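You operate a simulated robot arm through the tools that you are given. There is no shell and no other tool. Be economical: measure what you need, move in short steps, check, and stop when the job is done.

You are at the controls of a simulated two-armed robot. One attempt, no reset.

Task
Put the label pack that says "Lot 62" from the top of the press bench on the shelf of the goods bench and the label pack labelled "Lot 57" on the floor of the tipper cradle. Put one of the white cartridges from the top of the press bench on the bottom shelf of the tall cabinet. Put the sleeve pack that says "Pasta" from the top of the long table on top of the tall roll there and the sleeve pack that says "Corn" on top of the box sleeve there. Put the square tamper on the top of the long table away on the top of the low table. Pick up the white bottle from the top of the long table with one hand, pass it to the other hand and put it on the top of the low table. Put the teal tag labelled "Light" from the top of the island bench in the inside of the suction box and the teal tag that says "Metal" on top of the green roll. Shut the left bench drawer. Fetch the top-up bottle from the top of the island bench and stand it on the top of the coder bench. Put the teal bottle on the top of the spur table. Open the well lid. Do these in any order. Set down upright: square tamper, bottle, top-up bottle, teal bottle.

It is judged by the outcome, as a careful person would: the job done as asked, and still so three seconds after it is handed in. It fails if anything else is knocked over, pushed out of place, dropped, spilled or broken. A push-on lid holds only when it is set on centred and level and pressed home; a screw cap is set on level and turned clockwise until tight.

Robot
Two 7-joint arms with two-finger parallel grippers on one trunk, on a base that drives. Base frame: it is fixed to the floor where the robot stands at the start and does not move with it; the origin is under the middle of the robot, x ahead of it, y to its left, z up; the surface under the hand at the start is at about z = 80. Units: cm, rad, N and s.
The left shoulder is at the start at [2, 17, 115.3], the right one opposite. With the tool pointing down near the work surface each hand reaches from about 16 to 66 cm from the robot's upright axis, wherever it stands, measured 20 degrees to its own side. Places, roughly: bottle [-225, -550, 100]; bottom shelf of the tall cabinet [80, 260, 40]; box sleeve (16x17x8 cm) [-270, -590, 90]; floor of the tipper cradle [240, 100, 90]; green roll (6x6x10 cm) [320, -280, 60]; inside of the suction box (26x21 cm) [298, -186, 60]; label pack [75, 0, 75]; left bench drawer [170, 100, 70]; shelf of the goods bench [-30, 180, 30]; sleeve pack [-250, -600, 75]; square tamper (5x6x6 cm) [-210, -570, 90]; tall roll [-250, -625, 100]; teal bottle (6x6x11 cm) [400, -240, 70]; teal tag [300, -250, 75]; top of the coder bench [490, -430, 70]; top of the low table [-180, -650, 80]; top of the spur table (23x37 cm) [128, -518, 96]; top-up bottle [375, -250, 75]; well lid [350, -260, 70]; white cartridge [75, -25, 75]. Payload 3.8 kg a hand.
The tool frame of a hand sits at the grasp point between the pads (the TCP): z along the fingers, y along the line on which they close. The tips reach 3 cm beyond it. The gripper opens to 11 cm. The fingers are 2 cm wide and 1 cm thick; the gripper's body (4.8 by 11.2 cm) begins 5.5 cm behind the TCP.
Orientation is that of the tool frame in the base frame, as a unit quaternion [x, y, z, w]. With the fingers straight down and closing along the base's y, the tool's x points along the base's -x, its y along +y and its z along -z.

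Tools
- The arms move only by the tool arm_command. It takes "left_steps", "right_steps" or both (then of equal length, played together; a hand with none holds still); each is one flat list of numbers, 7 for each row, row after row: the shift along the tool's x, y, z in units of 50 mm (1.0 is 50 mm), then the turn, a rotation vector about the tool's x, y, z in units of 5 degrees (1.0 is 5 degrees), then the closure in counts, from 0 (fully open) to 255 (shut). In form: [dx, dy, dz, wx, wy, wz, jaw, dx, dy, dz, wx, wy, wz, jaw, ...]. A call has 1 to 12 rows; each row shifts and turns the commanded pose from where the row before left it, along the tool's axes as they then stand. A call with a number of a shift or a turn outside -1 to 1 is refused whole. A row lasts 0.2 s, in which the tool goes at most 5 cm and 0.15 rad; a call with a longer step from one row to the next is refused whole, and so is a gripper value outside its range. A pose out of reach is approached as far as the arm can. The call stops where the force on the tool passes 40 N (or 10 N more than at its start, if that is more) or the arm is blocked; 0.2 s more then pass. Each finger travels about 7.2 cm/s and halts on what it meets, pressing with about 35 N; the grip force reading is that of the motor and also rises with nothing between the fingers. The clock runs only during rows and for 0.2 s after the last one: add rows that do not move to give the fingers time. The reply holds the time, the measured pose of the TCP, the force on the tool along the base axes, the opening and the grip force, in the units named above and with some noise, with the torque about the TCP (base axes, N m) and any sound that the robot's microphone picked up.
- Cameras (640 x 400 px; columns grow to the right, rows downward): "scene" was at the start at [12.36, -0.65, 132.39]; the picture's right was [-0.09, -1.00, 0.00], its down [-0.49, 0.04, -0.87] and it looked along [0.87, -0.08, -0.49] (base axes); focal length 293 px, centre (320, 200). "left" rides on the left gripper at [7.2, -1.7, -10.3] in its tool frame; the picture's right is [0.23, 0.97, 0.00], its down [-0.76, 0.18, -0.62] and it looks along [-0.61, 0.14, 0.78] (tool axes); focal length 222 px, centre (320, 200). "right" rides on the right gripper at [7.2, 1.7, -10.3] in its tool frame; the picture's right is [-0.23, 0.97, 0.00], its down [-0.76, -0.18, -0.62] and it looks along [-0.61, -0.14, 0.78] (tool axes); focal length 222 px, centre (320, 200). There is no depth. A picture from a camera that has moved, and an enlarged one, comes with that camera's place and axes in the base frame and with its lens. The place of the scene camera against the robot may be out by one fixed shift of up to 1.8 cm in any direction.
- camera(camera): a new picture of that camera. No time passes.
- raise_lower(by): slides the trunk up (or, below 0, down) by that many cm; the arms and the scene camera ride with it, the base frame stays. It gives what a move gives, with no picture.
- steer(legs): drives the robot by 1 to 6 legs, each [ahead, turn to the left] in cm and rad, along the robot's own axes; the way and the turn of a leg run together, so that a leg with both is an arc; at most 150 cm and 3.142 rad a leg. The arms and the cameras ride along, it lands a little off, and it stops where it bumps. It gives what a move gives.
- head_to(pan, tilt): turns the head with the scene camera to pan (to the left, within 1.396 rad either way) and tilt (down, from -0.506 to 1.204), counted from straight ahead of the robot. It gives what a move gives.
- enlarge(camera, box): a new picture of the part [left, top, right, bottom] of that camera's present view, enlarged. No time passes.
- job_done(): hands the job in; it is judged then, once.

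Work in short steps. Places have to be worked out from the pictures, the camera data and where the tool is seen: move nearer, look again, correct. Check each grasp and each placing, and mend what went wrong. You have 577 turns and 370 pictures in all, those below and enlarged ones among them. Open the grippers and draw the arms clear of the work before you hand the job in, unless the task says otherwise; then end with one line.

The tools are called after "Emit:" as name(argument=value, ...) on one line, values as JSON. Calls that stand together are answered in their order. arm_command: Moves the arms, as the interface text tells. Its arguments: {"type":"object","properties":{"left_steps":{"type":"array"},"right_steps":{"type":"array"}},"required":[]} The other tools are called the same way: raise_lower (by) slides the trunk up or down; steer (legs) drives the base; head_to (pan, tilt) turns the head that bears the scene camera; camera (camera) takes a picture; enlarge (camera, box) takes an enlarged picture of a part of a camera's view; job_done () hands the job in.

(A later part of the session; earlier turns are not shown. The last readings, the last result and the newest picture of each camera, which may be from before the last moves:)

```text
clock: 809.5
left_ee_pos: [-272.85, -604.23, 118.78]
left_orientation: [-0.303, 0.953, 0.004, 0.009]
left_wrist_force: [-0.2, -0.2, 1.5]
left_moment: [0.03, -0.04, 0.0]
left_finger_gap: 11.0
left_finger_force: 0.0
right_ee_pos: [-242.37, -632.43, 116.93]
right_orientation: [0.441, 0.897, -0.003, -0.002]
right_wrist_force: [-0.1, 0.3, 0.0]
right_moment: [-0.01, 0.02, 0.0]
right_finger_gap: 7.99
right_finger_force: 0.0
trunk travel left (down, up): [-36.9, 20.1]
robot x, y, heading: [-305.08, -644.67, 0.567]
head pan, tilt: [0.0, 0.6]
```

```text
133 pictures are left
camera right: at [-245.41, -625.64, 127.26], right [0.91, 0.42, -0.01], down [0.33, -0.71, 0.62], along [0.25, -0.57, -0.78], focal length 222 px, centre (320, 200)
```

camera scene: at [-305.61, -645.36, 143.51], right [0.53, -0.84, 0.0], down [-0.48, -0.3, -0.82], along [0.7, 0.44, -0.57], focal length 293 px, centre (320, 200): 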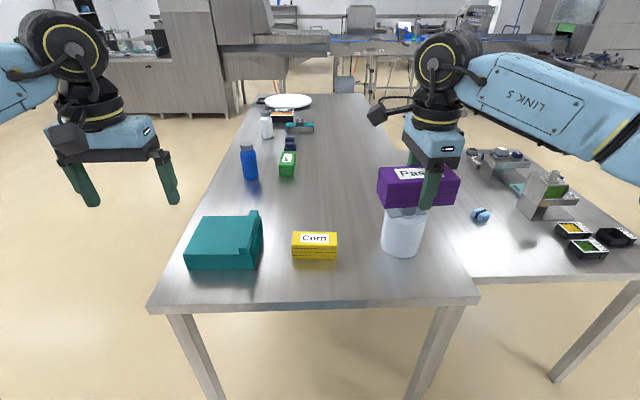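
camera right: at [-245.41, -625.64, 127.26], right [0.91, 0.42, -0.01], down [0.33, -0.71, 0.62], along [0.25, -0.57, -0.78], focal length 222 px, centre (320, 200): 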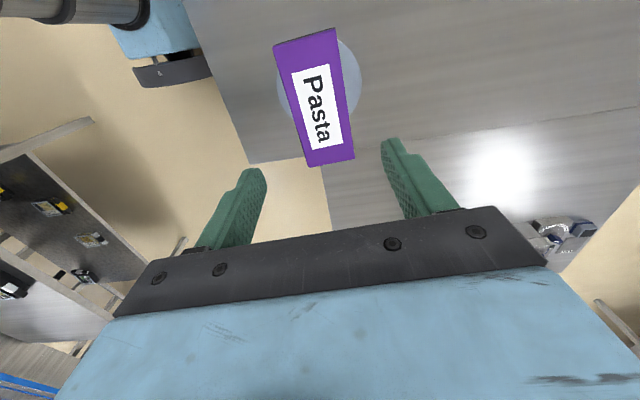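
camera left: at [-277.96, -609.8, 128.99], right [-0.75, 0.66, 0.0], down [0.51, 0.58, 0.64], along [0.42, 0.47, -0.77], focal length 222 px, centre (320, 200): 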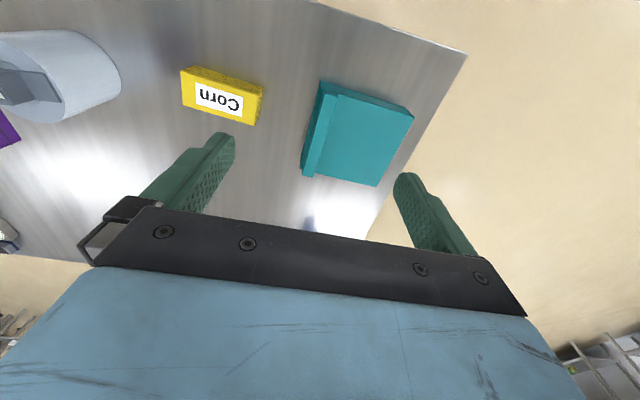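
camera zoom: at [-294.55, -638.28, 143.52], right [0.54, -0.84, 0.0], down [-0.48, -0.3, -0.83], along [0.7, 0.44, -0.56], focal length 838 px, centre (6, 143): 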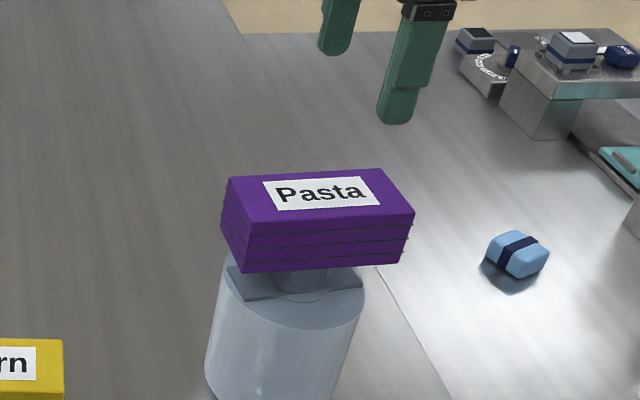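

Pasta sits level and centred on the roll. Now Corn with the already-twisted right hand: I shift the base 17 cm toward −w so Corn lies to my right.

Emit:
arm_command(right_steps=[0, -0.8, -0.5, 0, 0, 0, 0, 0, -0.8, -0.5, 0, 0, 0, 0])

Emit:
steer(legs=[[0, 1.602], [17, 0], [0, -1.571]])

Emit:
camera(camera="right")

Emit:
camera(camera="scene")

```text
clock: 810.1
left_ee_pos: [-272.97, -604.24, 118.83]
left_orientation: [-0.302, 0.953, 0.004, 0.01]
left_wrist_force: [0.2, 1.1, 0.2]
left_moment: [0.02, 0.02, -0.01]
left_finger_gap: 10.99
left_finger_force: 0.0
right_ee_pos: [-248.64, -637.2, 122.13]
right_orientation: [0.442, 0.897, -0.001, -0.001]
right_wrist_force: [0.3, 0.8, -0.6]
right_moment: [0.0, 0.0, -0.04]
right_finger_gap: 11.0
right_finger_force: 0.1
trunk travel left (down, up): [-36.9, 20.1]
robot x, y, heading: [-305.05, -644.51, 0.563]
head pan, tilt: [0.0, 0.6]
```

```text
clock: 819.3
left_ee_pos: [-283.42, -589.41, 118.87]
left_orientation: [-0.315, 0.949, 0.004, 0.008]
left_wrist_force: [0.4, -0.3, -0.2]
left_moment: [-0.01, -0.04, 0.0]
left_finger_gap: 10.99
left_finger_force: 0.1
right_ee_pos: [-258.36, -621.87, 121.89]
right_orientation: [0.428, 0.904, -0.002, -0.002]
right_wrist_force: [0.8, -0.7, 0.0]
right_moment: [-0.02, 0.0, -0.02]
right_finger_gap: 10.99
right_finger_force: 0.0
trunk travel left (down, up): [-36.9, 20.1]
robot x, y, heading: [-314.47, -630.29, 0.597]
head pan, tilt: [0.0, 0.6]
```

```text
132 pictures are left
camera right: at [-261.57, -615.02, 132.23], right [0.9, 0.44, -0.01], down [0.35, -0.7, 0.62], along [0.27, -0.56, -0.78], focal length 222 px, centre (320, 200)
```

right: 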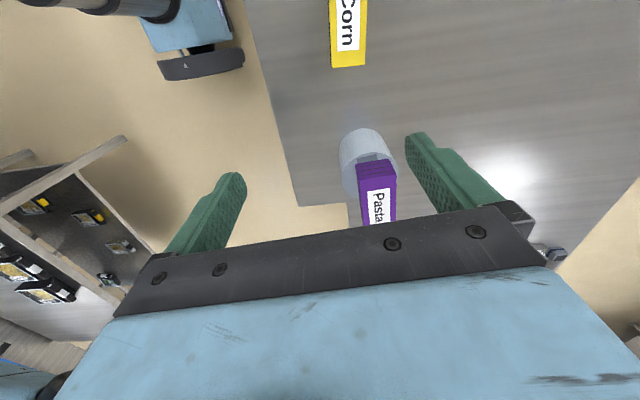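

```text
131 pictures are left
camera scene: at [-304.16, -624.13, 143.51], right [0.56, -0.83, 0.0], down [-0.47, -0.32, -0.83], along [0.68, 0.46, -0.56], focal length 293 px, centre (320, 200)
```

scene: 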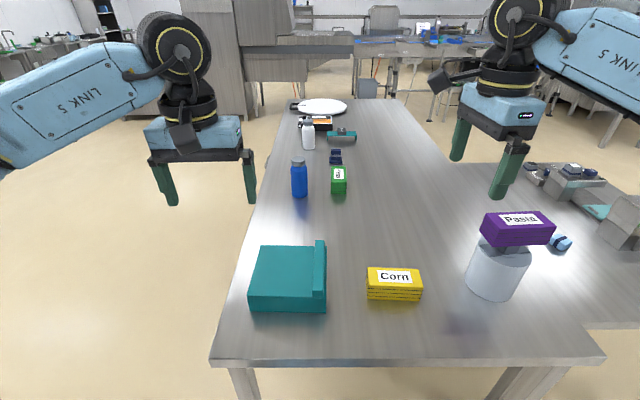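

Emit:
arm_command(right_steps=[0.36, 0.25, 0.4, 0, 0, 0, 0, 0.36, 0.25, 0.6, 0, 0, 0, 0, 0.36, 0.25, 0.6, 0, 0, 0, 0, 0.34, 0.25, 0.6, 0, 0, 0, 0, 0, 0, 0.7, 0, 0, 0, 0])

Emit:
camera(camera="right")

```text
clock: 820.5
left_ee_pos: [-283.44, -589.44, 118.95]
left_orientation: [-0.316, 0.949, 0.004, 0.008]
left_wrist_force: [0.0, 0.2, 0.1]
left_moment: [-0.01, 0.01, 0.01]
left_finger_gap: 10.99
left_finger_force: 0.0
right_ee_pos: [-258.83, -613.03, 107.29]
right_orientation: [0.428, 0.904, -0.001, -0.002]
right_wrist_force: [-0.4, 0.4, -0.2]
right_moment: [0.0, 0.03, 0.0]
right_finger_gap: 11.0
right_finger_force: 0.1
trunk travel left (down, up): [-36.9, 20.1]
robot x, y, heading: [-314.64, -629.96, 0.593]
head pan, tilt: [0.0, 0.6]
```

```text
130 pictures are left
camera right: at [-262.07, -606.36, 117.57], right [0.9, 0.44, -0.01], down [0.35, -0.7, 0.62], along [0.27, -0.56, -0.78], focal length 222 px, centre (320, 200)
```

right: 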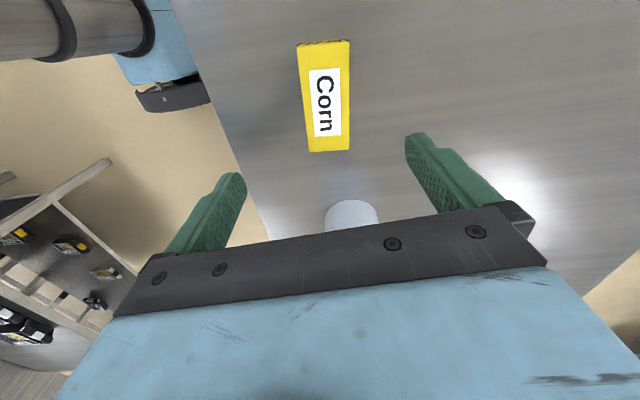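

Emit:
arm_command(right_steps=[-0.08, 0.1, 0.5, 0, 0, 0.8, 0, 0, 0, 0.8, 0, 0, 0.8, 0, 0, 0, 0.8, 0, 0, 0, 0, 0, 0, 0.6, 0, 0, 0, 0])

Emit:
camera(camera="right")

```text
clock: 821.5
left_ee_pos: [-283.56, -589.43, 118.94]
left_orientation: [-0.316, 0.949, 0.005, 0.008]
left_wrist_force: [-0.4, -0.4, 0.1]
left_moment: [-0.01, 0.02, -0.01]
left_finger_gap: 10.99
left_finger_force: 0.0
right_ee_pos: [-258.45, -613.11, 93.68]
right_orientation: [0.491, 0.871, -0.001, -0.001]
right_wrist_force: [0.2, 0.3, 0.0]
right_moment: [-0.01, 0.01, -0.01]
right_finger_gap: 10.97
right_finger_force: 0.0
trunk travel left (down, up): [-36.9, 20.1]
robot x, y, heading: [-314.24, -630.49, 0.593]
head pan, tilt: [0.0, 0.6]
```

```text
129 pictures are left
camera right: at [-260.7, -606.03, 103.98], right [0.95, 0.31, -0.01], down [0.25, -0.74, 0.62], along [0.19, -0.59, -0.78], focal length 222 px, centre (320, 200)
```

right: 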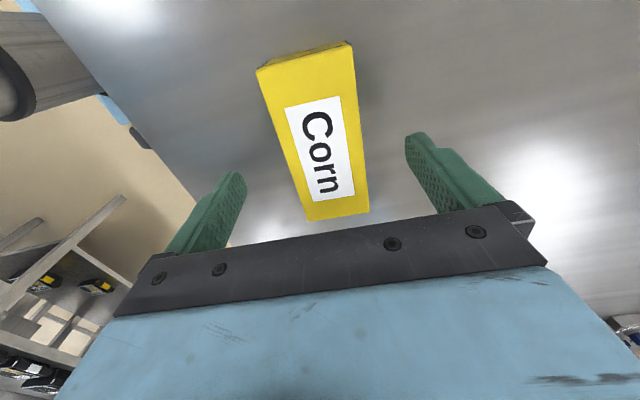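

Emit:
arm_command(right_steps=[0, 0.07, 0.6, 0, 0, 0, 20, 0, 0, 0.48, 0, 0, 0, 20, 0, 0, 0, 0, 0, 0, 130, 0, 0, 0, 0, 0, 0, 255, 0, 0, 0, 0, 0, 0, 255, 0, 0, 0, 0, 0, 0, 255])

Emit:
arm_command(right_steps=[0, 0, -0.1, 0, 0, 0, 255, 0, 0, -0.4, 0, 0, 0, 255, 0, 0, -0.8, 0, 0, 0, 255, 0, 0, -0.9, 0, 0, 0, 255, 0, 0, -0.9, 0, 0, 0, 255, 0, 0, -0.9, 0, 0, 0, 255, 0, 0, -0.9, 0, 0, 0, 255])

Emit:
camera(camera="right")

```text
clock: 822.9
left_ee_pos: [-283.67, -589.39, 118.74]
left_orientation: [-0.316, 0.949, 0.004, 0.008]
left_wrist_force: [0.0, 0.5, 0.5]
left_moment: [0.01, -0.01, 0.02]
left_finger_gap: 11.0
left_finger_force: 0.0
right_ee_pos: [-258.21, -612.87, 88.52]
right_orientation: [0.49, 0.871, -0.001, -0.002]
right_wrist_force: [0.0, -0.4, -0.1]
right_moment: [0.02, -0.04, 0.0]
right_finger_gap: 5.45
right_finger_force: 34.9
trunk travel left (down, up): [-36.9, 20.1]
robot x, y, heading: [-314.41, -630.13, 0.591]
head pan, tilt: [0.0, 0.6]
```

```text
clock: 824.5
left_ee_pos: [-283.53, -589.38, 118.93]
left_orientation: [-0.316, 0.949, 0.004, 0.009]
left_wrist_force: [0.1, -0.1, 0.1]
left_moment: [-0.01, -0.01, 0.0]
left_finger_gap: 11.01
left_finger_force: 0.0
right_ee_pos: [-258.27, -612.91, 113.3]
right_orientation: [0.491, 0.871, -0.002, 0.0]
right_wrist_force: [-0.2, -0.6, -2.0]
right_moment: [-0.02, 0.01, -0.01]
right_finger_gap: 5.47
right_finger_force: 35.1
trunk travel left (down, up): [-36.9, 20.1]
robot x, y, heading: [-314.57, -630.64, 0.592]
head pan, tilt: [0.0, 0.6]
```

```text
128 pictures are left
camera right: at [-260.46, -605.88, 123.51], right [0.95, 0.31, -0.01], down [0.25, -0.74, 0.62], along [0.19, -0.59, -0.78], focal length 222 px, centre (320, 200)
```

right: 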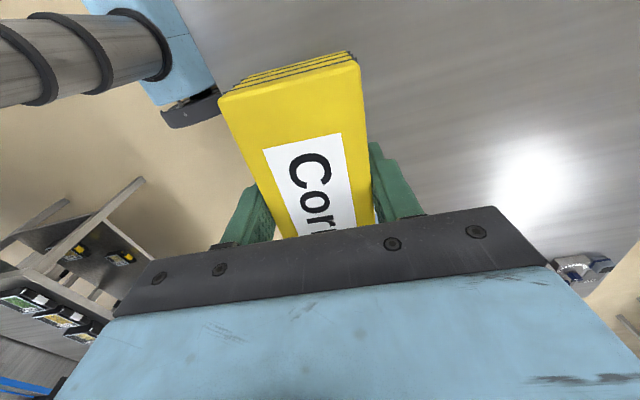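

Corn held. I shift the base another 25 cm so the box sleeve lies to my right.

Emit:
steer(legs=[[0, 1.575], [25, 0], [0, -1.571]])

Emit:
camera(camera="scene")

Emit:
camera(camera="left")

```text
clock: 834.0
left_ee_pos: [-298.91, -568.03, 118.87]
left_orientation: [-0.328, 0.945, 0.004, 0.008]
left_wrist_force: [-0.4, 0.0, -0.3]
left_moment: [0.02, 0.03, 0.0]
left_finger_gap: 11.0
left_finger_force: 0.1
right_ee_pos: [-272.84, -590.95, 113.21]
right_orientation: [0.479, 0.878, -0.002, -0.001]
right_wrist_force: [-0.1, 0.1, -3.0]
right_moment: [0.01, 0.02, -0.02]
right_finger_gap: 5.49
right_finger_force: 35.0
trunk travel left (down, up): [-36.9, 20.1]
robot x, y, heading: [-328.73, -610.12, 0.62]
head pan, tilt: [0.0, 0.6]
```

```text
127 pictures are left
camera scene: at [-318.66, -603.29, 143.51], right [0.58, -0.82, 0.0], down [-0.46, -0.33, -0.82], along [0.67, 0.48, -0.57], focal length 293 px, centre (320, 200)
```

scene: 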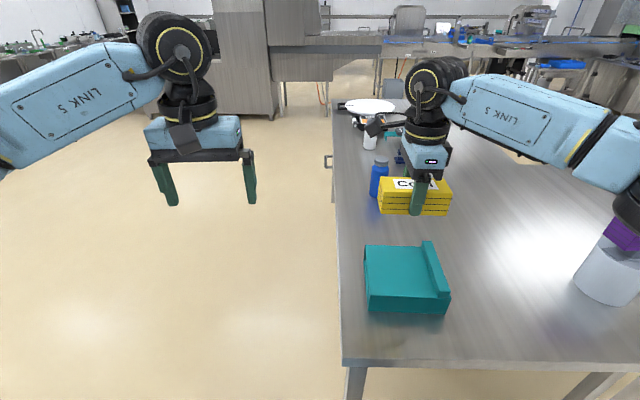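

```text
126 pictures are left
camera left: at [-303.7, -573.91, 129.0], right [-0.78, 0.62, 0.0], down [0.48, 0.6, 0.64], along [0.4, 0.5, -0.77], focal length 222 px, centre (320, 200)
```

left: 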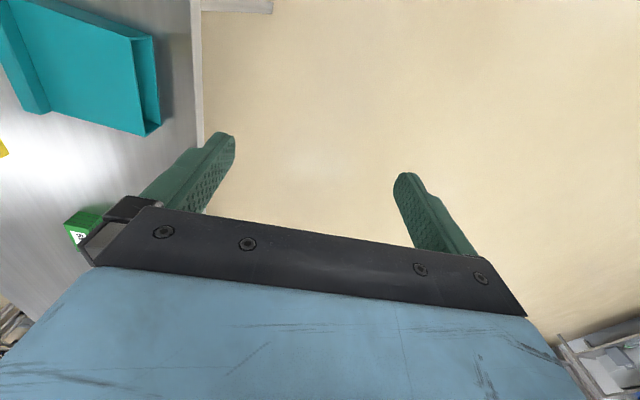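

Emit:
camera(camera="right")

Emit:
enlarge(camera="scene", box=[340, 150, 480, 330])

```text
125 pictures are left
camera right: at [-275.34, -583.98, 123.43], right [0.94, 0.33, -0.01], down [0.27, -0.74, 0.62], along [0.2, -0.59, -0.78], focal length 222 px, centre (320, 200)
```

right: 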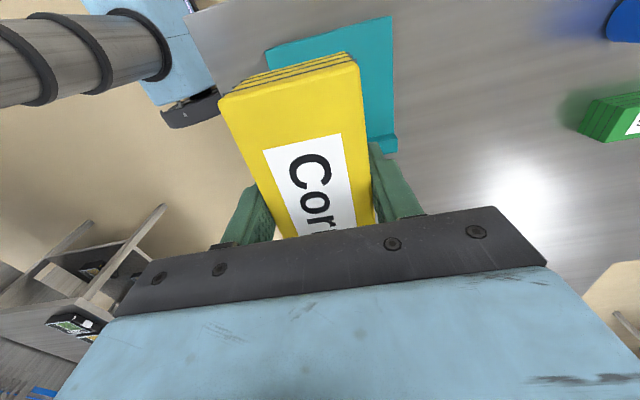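

```text
2.22 times, centred on (410, 240) of scene
camera zoom: at [-318.66, -603.29, 143.51], right [0.58, -0.82, 0.0], down [-0.46, -0.33, -0.82], along [0.67, 0.48, -0.57], focal length 652 px, centre (120, 111)
```

zoom: 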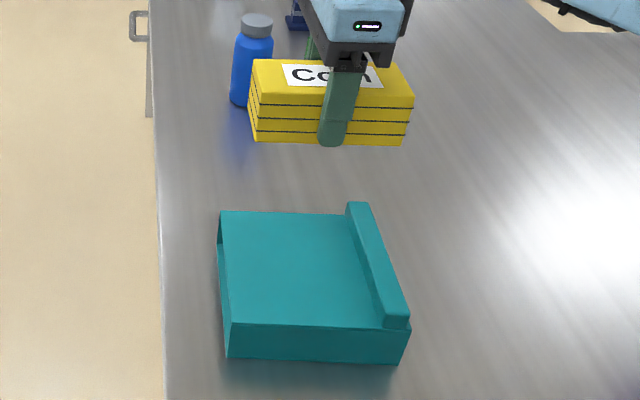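

The pack is practically above the sleeve's flat top. Small shift and lower to just above.

Emit:
arm_command(right_steps=[0.08, 0.14, 0.5, 0, 0, 0, 255, 0, 0, 0.8, 0, 0, 0, 255, 0, 0, 0.8, 0, 0, 0, 255, 0, 0, 0.6, 0, 0, 0, 255])

Emit:
enlarge(camera="scene", box=[340, 180, 480, 330])

Emit:
camera(camera="right")

```text
clock: 835.0
left_ee_pos: [-298.74, -567.96, 118.86]
left_orientation: [-0.327, 0.945, 0.003, 0.008]
left_wrist_force: [-0.7, 0.2, -0.7]
left_moment: [0.01, 0.02, -0.02]
left_finger_gap: 11.01
left_finger_force: 0.1
right_ee_pos: [-272.43, -590.36, 99.59]
right_orientation: [0.479, 0.878, -0.002, -0.001]
right_wrist_force: [0.5, 0.8, -2.3]
right_moment: [-0.04, -0.02, 0.01]
right_finger_gap: 5.5
right_finger_force: 35.2
trunk travel left (down, up): [-36.9, 20.1]
robot x, y, heading: [-328.78, -609.88, 0.62]
head pan, tilt: [0.0, 0.6]
```

```text
2.67 times, centred on (410, 255) of scene
camera zoom: at [-318.65, -603.27, 143.51], right [0.58, -0.82, 0.0], down [-0.46, -0.33, -0.82], along [0.67, 0.48, -0.57], focal length 782 px, centre (80, 53)
```

zoom: 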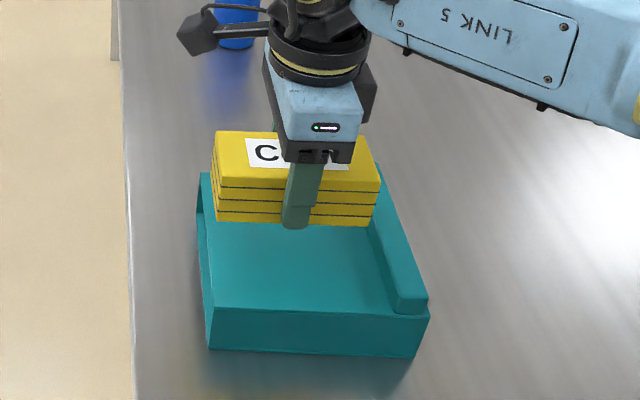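

```text
122 pictures are left
camera right: at [-274.97, -583.32, 109.88], right [0.94, 0.33, -0.01], down [0.26, -0.74, 0.62], along [0.2, -0.59, -0.78], focal length 222 px, centre (320, 200)
```

right: 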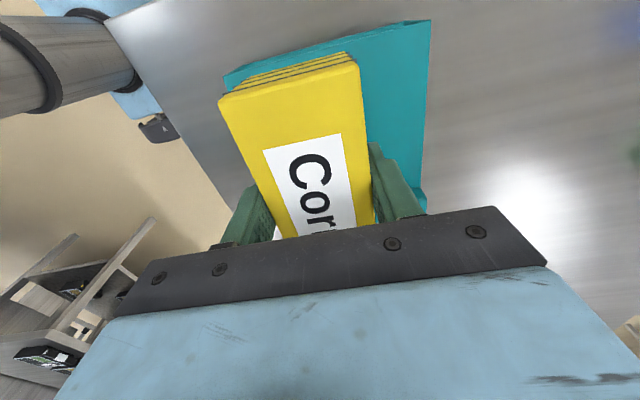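

Good. Shift 0.6 cm and lower to contact.

Emit:
arm_command(right_steps=[-0.12, -0.04, 0.3, 0, 0, 0, 255, 0, 0, 0.1, 0, 0, 0, 255, 0, 0, 0.06, 0, 0, 0, 255, 0, 0, 0.05, 0, 0, 0, 255, 0, 0, 0.05, 0, 0, 0, 255, 0, 0, 0.05, 0, 0, 0, 255, 0, 0, 0.05, 0, 0, 0, 255])

Emit:
enlarge(camera="scene", box=[340, 180, 480, 330])

```text
clock: 836.6
left_ee_pos: [-298.88, -568.0, 118.82]
left_orientation: [-0.328, 0.945, 0.004, 0.008]
left_wrist_force: [0.1, 0.2, -0.3]
left_moment: [-0.03, 0.03, 0.03]
left_finger_gap: 11.0
left_finger_force: 0.0
right_ee_pos: [-272.41, -591.02, 96.32]
right_orientation: [0.48, 0.877, -0.002, -0.002]
right_wrist_force: [0.2, -0.1, -2.9]
right_moment: [0.0, -0.01, -0.01]
right_finger_gap: 5.49
right_finger_force: 35.3
trunk travel left (down, up): [-36.9, 20.1]
robot x, y, heading: [-328.76, -609.44, 0.616]
head pan, tilt: [0.0, 0.6]
```

```text
2.67 times, centred on (410, 255) of scene
camera zoom: at [-318.67, -603.27, 143.51], right [0.58, -0.82, 0.0], down [-0.46, -0.33, -0.82], along [0.67, 0.48, -0.57], focal length 782 px, centre (80, 53)
```

zoom: 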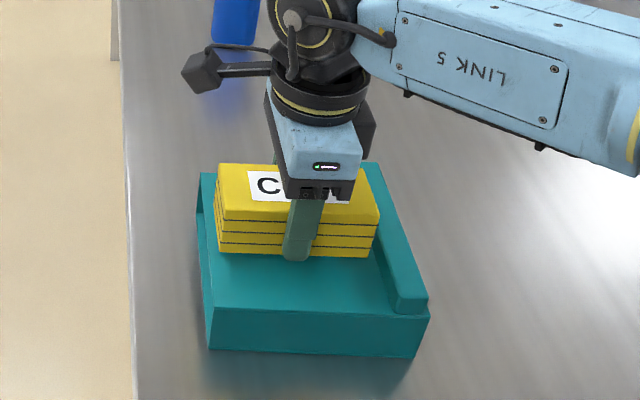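

Emit:
arm_command(right_steps=[0, 0, 0.05, 0, 0, 0, 255, 0, 0, 0.05, 0, 0, 0, 255, 0, 0, 0.05, 0, 0, 0, 255, 0, 0, 0.05, 0, 0, 0, 255, 0, 0, 0.05, 0, 0, 0, 255, 0, 0, 0.05, 0, 0, 0, 255])

Emit:
enlarge(camera="scene", box=[340, 180, 480, 330])

```text
clock: 838.0
left_ee_pos: [-298.9, -567.9, 118.77]
left_orientation: [-0.328, 0.945, 0.003, 0.008]
left_wrist_force: [0.1, -0.2, 0.3]
left_moment: [0.0, 0.02, -0.03]
left_finger_gap: 10.99
left_finger_force: 0.1
right_ee_pos: [-272.47, -591.01, 95.02]
right_orientation: [0.48, 0.877, -0.002, -0.002]
right_wrist_force: [0.1, 0.4, -1.4]
right_moment: [0.01, -0.03, -0.01]
right_finger_gap: 5.45
right_finger_force: 35.1
trunk travel left (down, up): [-36.9, 20.1]
robot x, y, heading: [-328.87, -609.7, 0.617]
head pan, tilt: [0.0, 0.6]
```

```text
2.67 times, centred on (410, 255) of scene
camera zoom: at [-318.67, -603.26, 143.51], right [0.58, -0.82, 0.0], down [-0.46, -0.33, -0.82], along [0.67, 0.48, -0.57], focal length 782 px, centre (80, 53)
```

zoom: 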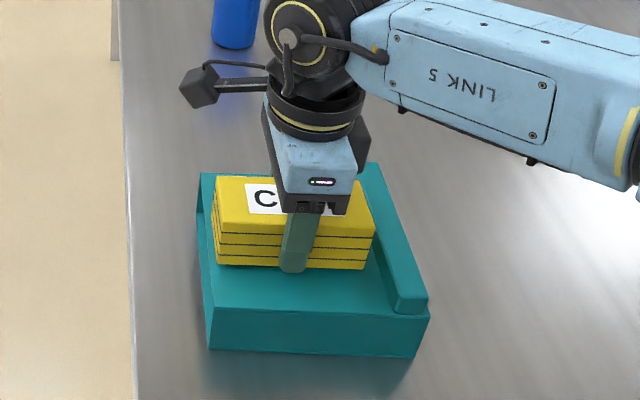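

Emit:
arm_command(right_steps=[0, 0, 0.05, 0, 0, 0, 255, 0, 0, 0.05, 0, 0, 0, 255, 0, 0, 0.05, 0, 0, 0, 255, 0, 0, 0.05, 0, 0, 0, 255, 0, 0, 0.05, 0, 0, 0, 255, 0, 0, 0.05, 0, 0, 0, 255, 0, 0, 0.05, 0, 0, 0, 255, 0, 0, 0.05, 0, 0, 0, 255])

Emit:
enlarge(camera="scene", box=[340, 180, 480, 330])

```text
clock: 839.8
left_ee_pos: [-298.87, -567.98, 118.92]
left_orientation: [-0.327, 0.945, 0.004, 0.008]
left_wrist_force: [1.0, -0.2, -0.6]
left_moment: [-0.03, 0.06, -0.01]
left_finger_gap: 10.98
left_finger_force: 0.0
right_ee_pos: [-272.35, -590.61, 93.62]
right_orientation: [0.48, 0.877, 0.003, -0.003]
right_wrist_force: [-3.1, -2.7, 13.9]
right_moment: [-0.58, 0.12, -0.13]
right_finger_gap: 5.44
right_finger_force: 34.9
trunk travel left (down, up): [-36.9, 20.1]
robot x, y, heading: [-328.86, -609.56, 0.621]
head pan, tilt: [0.0, 0.6]
stopped in row 8 (right hand): the force on the tool passed its limit at 45 N (the readings are from after the stop); the commanded pose is now the measured one
```

```text
2.67 times, centred on (410, 255) of scene
camera zoom: at [-318.76, -603.31, 143.49], right [0.58, -0.82, 0.0], down [-0.46, -0.33, -0.83], along [0.67, 0.48, -0.56], focal length 782 px, centre (80, 53)
```

zoom: 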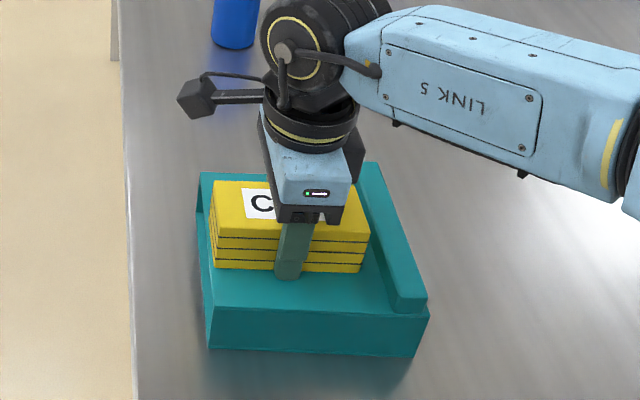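

Contact. Ease off, open, and lift.

Emit:
arm_command(right_steps=[0, 0, -0.04, 0, 0, 0, 255, 0, 0, 0, 0, 0, 0, 215, 0, 0, 0, 0, 0, 0, 170, 0, 0, 0, 0, 0, 0, 100, 0, 0, 0, 0, 0, 0, 60, 0, 0, 0, 0, 0, 0, 60, 0, 0, -0.4, 0, 0, 0, 60, 0, 0, -0.8, 0, 0, 0, 60, 0, 0, -0.9, 0, 0, 0, 60, 0, 0, -0.9, 0, 0, 0, 60, 0, 0, -0.9, 0, 0, 0, 60])

Emit:
camera(camera="scene")

```text
clock: 842.2
left_ee_pos: [-298.97, -567.93, 118.91]
left_orientation: [-0.327, 0.945, 0.004, 0.008]
left_wrist_force: [0.3, 0.7, 0.1]
left_moment: [0.0, 0.0, 0.0]
left_finger_gap: 11.01
left_finger_force: 0.1
right_ee_pos: [-272.3, -590.86, 113.13]
right_orientation: [0.479, 0.878, 0.002, -0.001]
right_wrist_force: [-0.2, 0.1, -0.9]
right_moment: [0.01, 0.01, -0.01]
right_finger_gap: 8.43
right_finger_force: 0.1
trunk travel left (down, up): [-36.9, 20.1]
robot x, y, heading: [-328.81, -609.53, 0.619]
head pan, tilt: [0.0, 0.6]
```

```text
118 pictures are left
camera scene: at [-318.75, -603.27, 143.52], right [0.58, -0.82, 0.0], down [-0.46, -0.33, -0.83], along [0.67, 0.48, -0.56], focal length 293 px, centre (320, 200)
```

scene: 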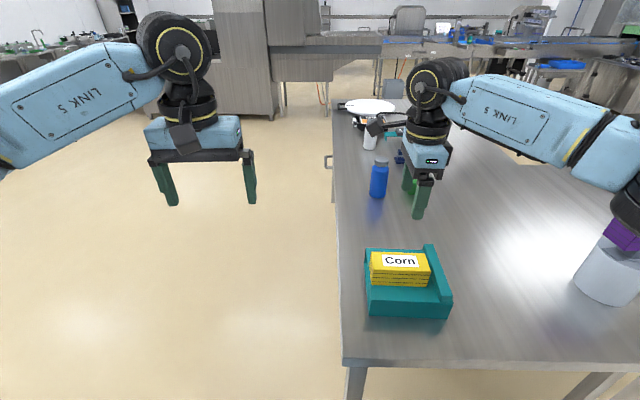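

Corn sits on the box sleeve. Next the white bottle and tamper. I untwist the right hand on the spot, then drive back along the far side to stand in front of the bottle.

Emit:
arm_command(right_steps=[0, 0, -0.8, 0, 0, -1, 0, 0, 0, 0, 0, 0, -1, 0, 0, 0, 0, 0, 0, -1, 0, 0, 0, 0, 0, 0, -1, 0, 0, 0, 0, 0, 0, -1, 0, 0, 0, 0, 0, 0, -1, 0, 0, 0, 0, 0, 0, -1, 0, 0, 0, 0, 0, 0, -1, 0, 0, 0, 0, 0, 0, -1, 0, 0, 0, 0, 0, 0, -1, 0])

Emit:
arm_command(right_steps=[0, 0, 0, 0, 0, -1, 0, 0, 0, 0, 0, 0, -1, 0, 0, 0, 0, 0, 0, -1, 0, 0, 0, 0, 0, 0, -1, 0, 0, 0, 0, 0, 0, -1, 0, 0, 0, 0, 0, 0, -1, 0, 0, 0, 0, 0, 0, -1, 0, 0, 0, 0, 0, 0, -1, 0, 0, 0, 0, 0, 0, -0.7, 0])

Emit:
steer(legs=[[-10, 0], [0, 1.55], [44, 0], [0, -1.571], [150, 0], [18, 0]])

Emit:
steer(legs=[[0, -1.571]])

Emit:
camera(camera="scene")

```text
clock: 844.4
left_ee_pos: [-298.94, -567.98, 118.93]
left_orientation: [-0.327, 0.945, 0.004, 0.008]
left_wrist_force: [-0.1, 0.2, -0.1]
left_moment: [-0.03, -0.02, 0.0]
left_finger_gap: 10.98
left_finger_force: 0.0
right_ee_pos: [-272.36, -590.92, 117.06]
right_orientation: [0.063, 0.998, 0.003, -0.001]
right_wrist_force: [-0.5, 0.4, 0.1]
right_moment: [-0.01, 0.02, -0.01]
right_finger_gap: 11.01
right_finger_force: 0.1
trunk travel left (down, up): [-36.9, 20.1]
robot x, y, heading: [-328.58, -609.72, 0.621]
head pan, tilt: [0.0, 0.6]
```

```text
clock: 846.4
left_ee_pos: [-298.89, -568.14, 118.91]
left_orientation: [-0.327, 0.945, 0.004, 0.008]
left_wrist_force: [0.9, 0.1, -0.1]
left_moment: [-0.01, -0.02, 0.0]
left_finger_gap: 11.0
left_finger_force: 0.1
right_ee_pos: [-272.27, -590.81, 117.07]
right_orientation: [-0.312, 0.95, 0.001, 0.0]
right_wrist_force: [0.3, 0.4, 0.5]
right_moment: [-0.02, -0.03, -0.01]
right_finger_gap: 10.99
right_finger_force: 0.1
trunk travel left (down, up): [-36.9, 20.1]
robot x, y, heading: [-328.56, -609.8, 0.615]
head pan, tilt: [0.0, 0.6]
```

```text
clock: 865.5
left_ee_pos: [-191.46, -445.74, 118.98]
left_orientation: [-0.314, 0.949, 0.004, 0.009]
left_wrist_force: [-0.2, 0.9, 0.5]
left_moment: [-0.01, 0.03, -0.02]
left_finger_gap: 11.02
left_finger_force: 0.1
right_ee_pos: [-165.63, -469.26, 117.12]
right_orientation: [-0.297, 0.955, 0.003, 0.001]
right_wrist_force: [-0.4, 0.0, -0.4]
right_moment: [-0.03, -0.01, -0.01]
right_finger_gap: 11.0
right_finger_force: 0.0
trunk travel left (down, up): [-36.9, 20.1]
robot x, y, heading: [-222.75, -486.85, 0.587]
head pan, tilt: [0.0, 0.6]
```

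```text
clock: 869.7
left_ee_pos: [-181.59, -517.42, 118.82]
left_orientation: [0.445, 0.895, -0.003, 0.008]
left_wrist_force: [-0.3, 0.3, 0.4]
left_moment: [-0.02, -0.01, -0.02]
left_finger_gap: 11.01
left_finger_force: 0.1
right_ee_pos: [-204.92, -543.57, 116.96]
right_orientation: [0.461, 0.887, 0.002, 0.001]
right_wrist_force: [0.3, 0.0, -0.7]
right_moment: [-0.01, 0.02, 0.01]
right_finger_gap: 11.02
right_finger_force: 0.0
trunk travel left (down, up): [-36.9, 20.1]
robot x, y, heading: [-222.97, -486.6, -0.975]
head pan, tilt: [0.0, 0.6]
```

```text
117 pictures are left
camera scene: at [-215.36, -495.58, 143.51], right [-0.83, -0.56, 0.0], down [-0.32, 0.47, -0.83], along [0.46, -0.68, -0.56], focal length 293 px, centre (320, 200)
```

scene: 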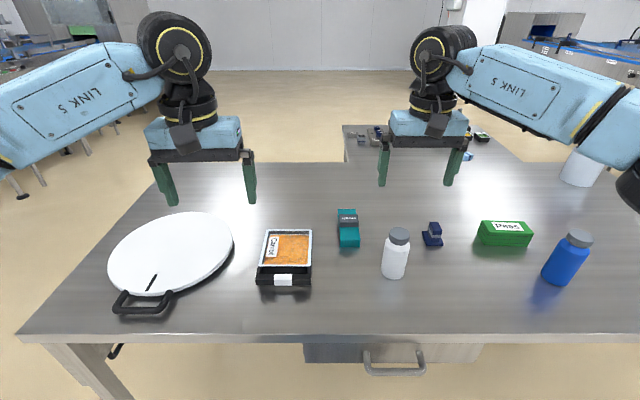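

Emit:
steer(legs=[[8, 0]])

Emit:
camera(camera="right")

```text
clock: 870.7
left_ee_pos: [-176.97, -523.79, 118.87]
left_orientation: [0.445, 0.896, -0.003, 0.008]
left_wrist_force: [-0.3, 0.1, 0.8]
left_moment: [0.0, 0.03, -0.01]
left_finger_gap: 11.0
left_finger_force: 0.0
right_ee_pos: [-200.39, -550.21, 117.14]
right_orientation: [0.46, 0.888, 0.001, 0.001]
right_wrist_force: [0.0, 0.2, 1.2]
right_moment: [0.07, 0.02, 0.01]
right_finger_gap: 11.0
right_finger_force: 0.0
trunk travel left (down, up): [-36.9, 20.1]
robot x, y, heading: [-218.04, -493.28, -0.971]
head pan, tilt: [0.0, 0.6]
```

```text
116 pictures are left
camera right: at [-203.25, -543.21, 127.29], right [0.93, 0.38, 0.0], down [0.29, -0.73, 0.62], along [0.24, -0.58, -0.78], focal length 222 px, centre (320, 200)
```

right: 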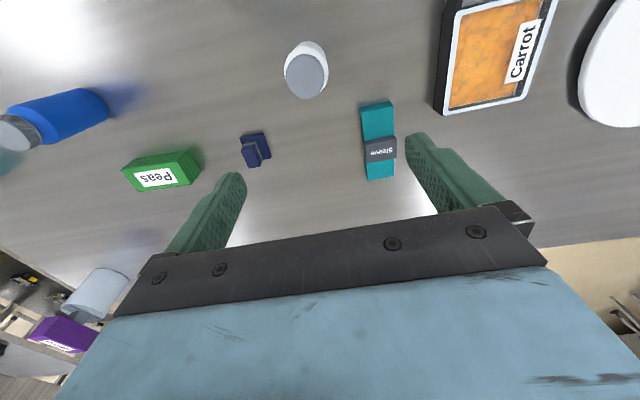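

Emit:
arm_command(right_steps=[0.34, -0.06, 0.5, 0, 0, 0, 0, 0.33, -0.06, 0.7, 0, 0, 0, 0, 0, 0, 0.7, 0, 0, 0, 0, 0, 0, 0.5, 0, 0, 0, 0])

Emit:
camera(camera="right")

Emit:
enlarge(camera="scene", box=[320, 160, 500, 330])

```text
clock: 871.7
left_ee_pos: [-177.08, -523.81, 118.76]
left_orientation: [0.445, 0.896, -0.003, 0.009]
left_wrist_force: [0.0, 0.2, 0.6]
left_moment: [0.04, 0.04, 0.0]
left_finger_gap: 11.0
left_finger_force: 0.1
right_ee_pos: [-202.77, -547.69, 105.15]
right_orientation: [0.46, 0.888, 0.001, 0.003]
right_wrist_force: [-0.2, -0.3, -0.5]
right_moment: [-0.03, -0.01, 0.02]
right_finger_gap: 11.0
right_finger_force: 0.0
trunk travel left (down, up): [-36.9, 20.1]
robot x, y, heading: [-218.28, -493.05, -0.97]
head pan, tilt: [0.0, 0.6]
```

```text
115 pictures are left
camera right: at [-205.7, -540.78, 115.32], right [0.93, 0.38, 0.01], down [0.29, -0.73, 0.62], along [0.24, -0.58, -0.78], focal length 222 px, centre (320, 200)
```

right: 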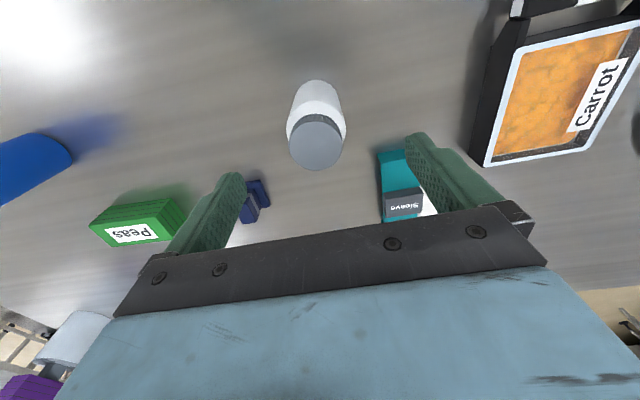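

```text
2.35 times, centred on (410, 245) of scene
camera zoom: at [-210.9, -502.07, 143.51], right [-0.83, -0.56, 0.0], down [-0.32, 0.47, -0.82], along [0.47, -0.68, -0.57], focal length 690 px, centre (108, 94)
```

zoom: 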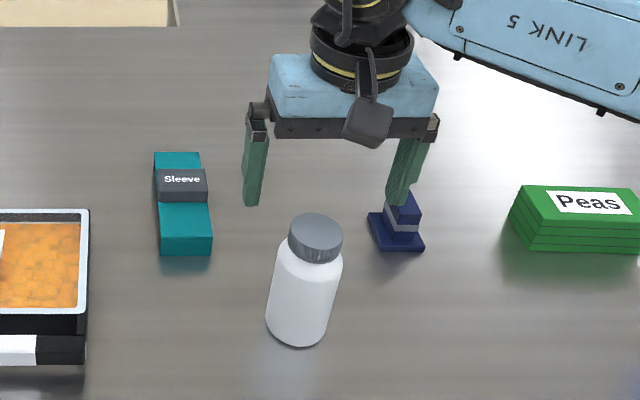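

The bottle is 13 cm tall. I grip it high on the body, at z 94.8, leaving the lower part free for the other hand.

Emit:
arm_command(right_steps=[0, -0.05, 0.8, 0, 0, 0, 20, 0, 0, 0.8, 0, 0, 0, 20, 0, 0, 0.46, 0, 0, 0, 20, 0, 0, 0, 0, 0, 0, 120, 0, 0, 0, 0, 0, 0, 200, 0, 0, 0, 0, 0, 0, 255, 0, 0, 0, 0, 0, 0, 255])

Emit:
enlarge(camera="scene", box=[320, 160, 500, 330])

```text
clock: 873.3
left_ee_pos: [-176.94, -523.82, 118.86]
left_orientation: [0.445, 0.896, -0.004, 0.009]
left_wrist_force: [-0.4, 0.2, 0.9]
left_moment: [-0.02, -0.01, -0.02]
left_finger_gap: 10.99
left_finger_force: 0.1
right_ee_pos: [-203.0, -547.92, 94.74]
right_orientation: [0.46, 0.888, 0.002, 0.002]
right_wrist_force: [-0.3, -0.6, -0.8]
right_moment: [-0.11, 0.08, -0.01]
right_finger_gap: 5.71
right_finger_force: 34.6
trunk travel left (down, up): [-36.9, 20.1]
robot x, y, heading: [-218.16, -493.21, -0.969]
head pan, tilt: [0.0, 0.6]
```

```text
2.35 times, centred on (410, 245) of scene
camera zoom: at [-210.9, -502.06, 143.51], right [-0.83, -0.56, 0.0], down [-0.32, 0.47, -0.83], along [0.47, -0.68, -0.56], focal length 690 px, centre (108, 94)
```

zoom: 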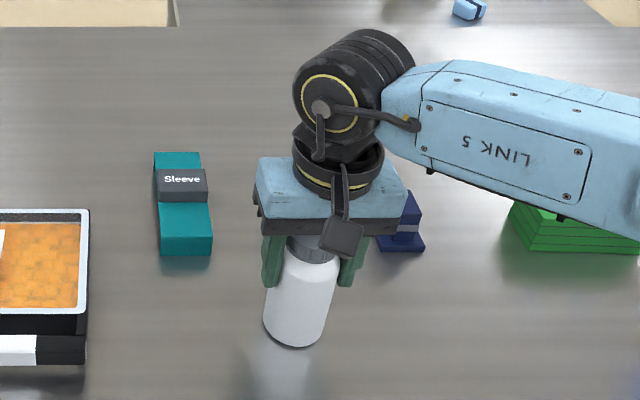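

Gripped. I lift it, back the robot away from the table, and bring the bottle in front of my chest while pitching the left hand 45°.

Emit:
arm_command(right_steps=[0, 0, -0.2, 0, 0, 0, 255, 0, 0, -0.5, 0, 0, 0, 255, 0, 0, -0.8, 0, 0, 0, 255, 0, 0, -0.9, 0, 0, 0, 255, 0, 0, -0.9, 0, 0, 0, 255, 0, 0, -0.9, 0, 0, 0, 255, 0, 0, -0.9, 0, 0, 0, 255])

Emit:
steer(legs=[[-40, 0]])

Emit:
arm_command(right_steps=[0.05, 0.5, 0, 0, 0, 0, 255, 0.05, 0.5, 0, 0, 0, 0, 255, 0.1, 0.5, 0, 0, 0, 0, 255, 0.1, 0.5, 0, 0, 0, 0, 255, 0.1, 0.5, 0, 0, 0, 0, 255, 0.1, 0.5, 0, 0, 0, 0, 255, 0.1, 0.5, 0, 0, 0, 0, 255, 0.1, 0.2, 0, 0, 0, 0, 255, 0, 0, 0, 0, 0, 0, 255], left_steps=[0, 0.3, -0.2, 0, -1, 0, 0, 0, 0.3, 0, 0, -1, 0, 0, 0, 0.3, 0, 0, -1, 0, 0, 0, 0, 0, 0, -1, 0, 0, 0, 0, 0, 0, -1, 0, 0, 0, 0, 0, 0, -1, 0, 0, 0, 0, 0, 0, -1, 0, 0, 0, 0, 0, 0, -1, 0, 0, 0, 0, 0, 0, -1, 0, 0])

Emit:
camera(camera="scene")

```text
clock: 874.9
left_ee_pos: [-177.03, -524.0, 118.83]
left_orientation: [0.444, 0.896, -0.004, 0.009]
left_wrist_force: [-0.2, 1.0, -0.7]
left_moment: [-0.01, -0.02, 0.0]
left_finger_gap: 11.0
left_finger_force: 0.1
right_ee_pos: [-203.22, -547.46, 120.3]
right_orientation: [0.46, 0.888, 0.001, 0.002]
right_wrist_force: [-0.1, -0.1, -2.3]
right_moment: [0.03, -0.01, 0.0]
right_finger_gap: 5.74
right_finger_force: 35.1
trunk travel left (down, up): [-36.9, 20.1]
robot x, y, heading: [-218.25, -493.1, -0.967]
head pan, tilt: [0.0, 0.6]
```

```text
clock: 877.4
left_ee_pos: [-199.65, -491.07, 118.83]
left_orientation: [0.448, 0.894, -0.003, 0.009]
left_wrist_force: [0.2, -0.2, -0.5]
left_moment: [-0.03, 0.0, -0.02]
left_finger_gap: 11.02
left_finger_force: 0.0
right_ee_pos: [-225.9, -514.55, 120.18]
right_orientation: [0.462, 0.887, 0.002, 0.002]
right_wrist_force: [0.1, 0.5, -3.3]
right_moment: [0.01, -0.01, 0.0]
right_finger_gap: 5.72
right_finger_force: 35.2
trunk travel left (down, up): [-36.9, 20.1]
robot x, y, heading: [-240.73, -460.27, -0.98]
head pan, tilt: [0.0, 0.6]
```

```text
clock: 879.4
left_ee_pos: [-196.01, -488.46, 119.83]
left_orientation: [0.412, 0.822, -0.175, 0.351]
left_wrist_force: [0.4, -0.4, 0.8]
left_moment: [0.0, -0.02, 0.0]
left_finger_gap: 10.99
left_finger_force: 0.0
right_ee_pos: [-212.54, -501.18, 120.13]
right_orientation: [0.463, 0.887, 0.001, 0.001]
right_wrist_force: [0.7, -0.2, -2.7]
right_moment: [0.06, 0.01, 0.03]
right_finger_gap: 5.74
right_finger_force: 35.2
trunk travel left (down, up): [-36.9, 20.1]
robot x, y, heading: [-240.73, -460.3, -0.976]
head pan, tilt: [0.0, 0.6]
```

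```text
112 pictures are left
camera scene: at [-233.32, -469.15, 143.51], right [-0.83, -0.56, 0.0], down [-0.32, 0.47, -0.82], along [0.46, -0.68, -0.57], focal length 293 px, centre (320, 200)
```

scene: 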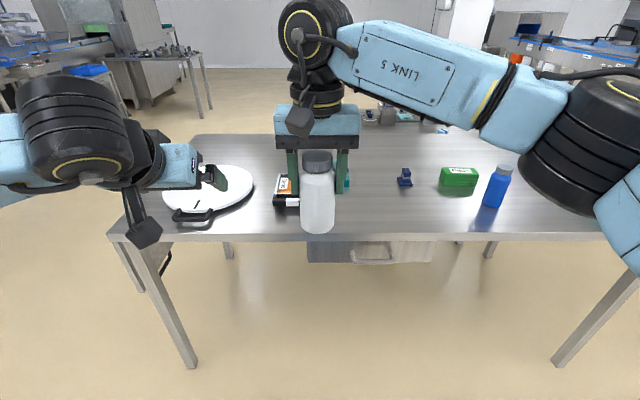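

The bottle hangs in front of me; its base is at z≈110.4. I bring the open left hand behind and above its lower part, on the approach line.

Emit:
arm_command(left_steps=[0.143, -0.693, -0.352, 0, 0, 0, 0, 0.143, -0.693, -0.352, 0, 0, 0, 0, 0.143, -0.693, -0.352, 0, 0, 0, 0, 0.143, -0.693, -0.352, 0, 0, 0, 0, 0.143, -0.693, -0.352, 0, 0, 0, 0, 0.143, -0.693, -0.352, 0, 0, 0, 0])

Emit:
camera(camera="left")

Emit:
camera(camera="scene")

```text
clock: 880.8
left_ee_pos: [-219.28, -492.66, 124.23]
left_orientation: [0.412, 0.823, -0.174, 0.351]
left_wrist_force: [-0.7, 0.3, 0.3]
left_moment: [0.02, -0.02, -0.01]
left_finger_gap: 10.98
left_finger_force: 0.1
right_ee_pos: [-212.68, -501.24, 120.32]
right_orientation: [0.462, 0.887, 0.002, 0.002]
right_wrist_force: [-0.1, -0.3, -2.8]
right_moment: [0.04, 0.01, 0.0]
right_finger_gap: 5.73
right_finger_force: 35.4
trunk travel left (down, up): [-36.9, 20.1]
robot x, y, heading: [-240.76, -460.2, -0.978]
head pan, tilt: [0.0, 0.6]
```

```text
111 pictures are left
camera left: at [-228.15, -483.59, 126.15], right [0.68, 0.71, -0.16], down [0.19, 0.04, 0.98], along [0.7, -0.7, -0.1], focal length 222 px, centre (320, 200)
```

left: 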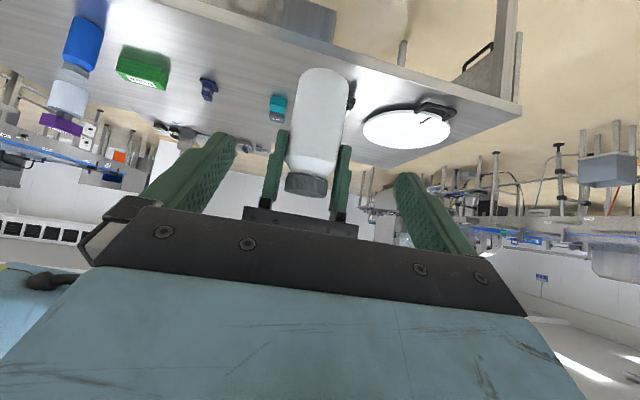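

```text
110 pictures are left
camera scene: at [-233.47, -469.21, 143.51], right [-0.83, -0.56, 0.0], down [-0.32, 0.47, -0.83], along [0.46, -0.68, -0.56], focal length 293 px, centre (320, 200)
```

scene: 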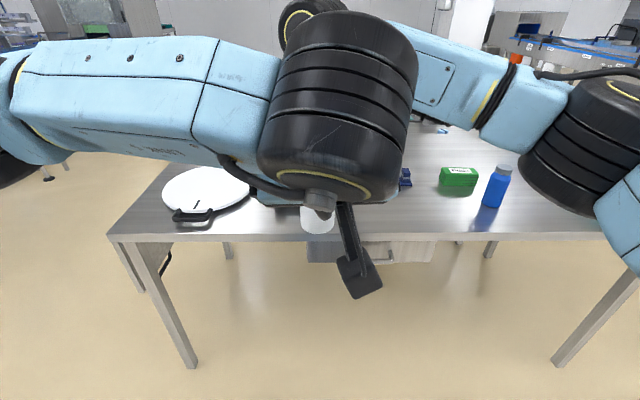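

On line: the aim point is on the lower body, below the right fingertips. I advance 14 cm, slightly lower, with the jaw open.

Emit:
arm_command(left_steps=[0.03, 0, 0.7, 0, 0, 0, 0, 0.03, 0, 0.7, 0, 0, 0, 0, 0.03, 0, 0.7, 0, 0, 0, 0, 0, 0, 0.4, 0, 0, 0, 0])

Emit:
camera(camera="left")

```text
clock: 881.8
left_ee_pos: [-213.81, -499.56, 115.29]
left_orientation: [0.412, 0.822, -0.175, 0.351]
left_wrist_force: [0.6, -0.2, 0.8]
left_moment: [0.04, 0.05, 0.0]
left_finger_gap: 11.01
left_finger_force: 0.0
right_ee_pos: [-212.43, -501.24, 120.28]
right_orientation: [0.463, 0.886, 0.001, 0.001]
right_wrist_force: [0.2, 0.8, -3.2]
right_moment: [0.03, 0.02, -0.01]
right_finger_gap: 5.72
right_finger_force: 35.1
trunk travel left (down, up): [-36.9, 20.1]
robot x, y, heading: [-240.61, -460.06, -0.98]
head pan, tilt: [0.0, 0.6]
```

```text
109 pictures are left
camera left: at [-222.78, -490.6, 117.04], right [0.69, 0.71, -0.16], down [0.19, 0.04, 0.98], along [0.7, -0.7, -0.11], focal length 222 px, centre (320, 200)
```

left: 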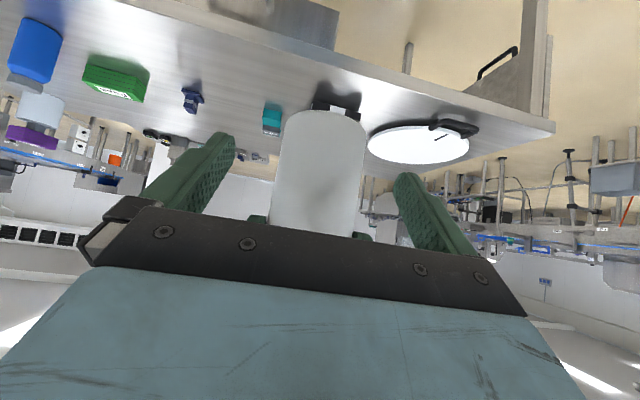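

Emit:
arm_command(left_steps=[0, 0, 0.38, 0, 0, 0, 0, 0, 0, 0, 0, 0, 0, 60, 0, 0, 0, 0, 0, 0, 120, 0, 0, 0, 0, 0, 0, 180, 0, 0, 0, 0, 0, 0, 220, 0, 0, 0, 0, 0, 0, 255, 0, 0, 0, 0, 0, 0, 255])

Emit:
camera(camera="left")

```text
clock: 883.4
left_ee_pos: [-212.89, -500.76, 113.69]
left_orientation: [0.412, 0.823, -0.174, 0.35]
left_wrist_force: [3.1, -0.2, -0.2]
left_moment: [0.37, -0.53, 0.23]
left_finger_gap: 5.68
left_finger_force: 34.9
right_ee_pos: [-212.54, -501.18, 120.2]
right_orientation: [0.463, 0.886, 0.001, 0.002]
right_wrist_force: [-4.0, -0.2, -1.0]
right_moment: [-0.38, 0.81, -0.28]
right_finger_gap: 5.72
right_finger_force: 35.2
trunk travel left (down, up): [-36.9, 20.1]
robot x, y, heading: [-240.67, -460.25, -0.977]
head pan, tilt: [0.0, 0.6]
```

```text
108 pictures are left
camera left: at [-221.88, -491.69, 115.64], right [0.68, 0.71, -0.16], down [0.19, 0.04, 0.98], along [0.7, -0.7, -0.11], focal length 222 px, centre (320, 200)
```

left: 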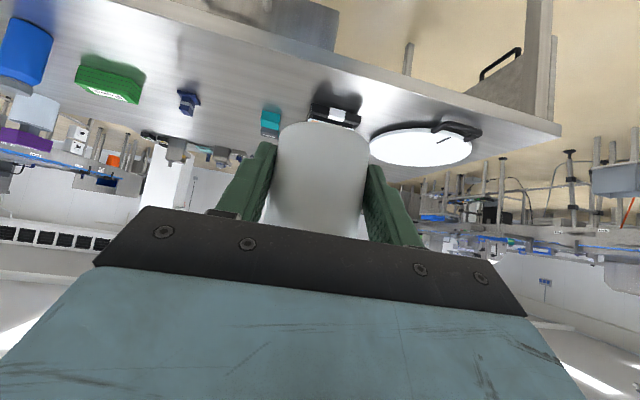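

Both hands hold the bottle (5.7 cm each). Now the right hand lets go and rises straight up.

Emit:
arm_command(right_steps=[0, 0, 0, 0, 0, 0, 200, 0, 0, 0, 0, 0, 0, 130, 0, 0, 0, 0, 0, 0, 60, 0, 0, 0, 0, 0, 0, 30, 0, 0, 0, 0, 0, 0, 30, 0, 0, -0.4, 0, 0, 0, 30, 0, 0, -0.7, 0, 0, 0, 30, 0, 0, -0.8, 0, 0, 0, 30, 0, 0, -0.8, 0, 0, 0, 30])

Emit:
camera(camera="left")

```text
clock: 885.4
left_ee_pos: [-212.91, -500.73, 113.81]
left_orientation: [0.412, 0.823, -0.174, 0.35]
left_wrist_force: [-0.3, 0.1, -0.1]
left_moment: [0.02, 0.01, -0.02]
left_finger_gap: 5.7
left_finger_force: 34.9
right_ee_pos: [-212.76, -501.02, 133.84]
right_orientation: [0.464, 0.886, 0.002, 0.002]
right_wrist_force: [-0.3, 0.2, -1.4]
right_moment: [0.0, 0.02, 0.02]
right_finger_gap: 9.71
right_finger_force: 0.0
trunk travel left (down, up): [-36.9, 20.1]
robot x, y, heading: [-240.71, -460.71, -0.971]
head pan, tilt: [0.0, 0.6]
```

```text
107 pictures are left
camera left: at [-221.89, -491.61, 115.68], right [0.68, 0.71, -0.16], down [0.19, 0.04, 0.98], along [0.7, -0.7, -0.11], focal length 222 px, centre (320, 200)
```

left: 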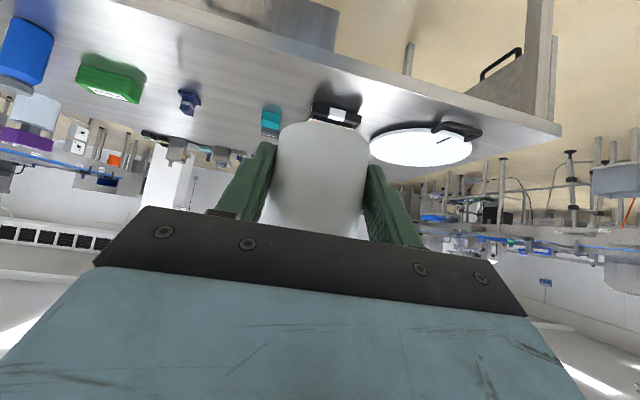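

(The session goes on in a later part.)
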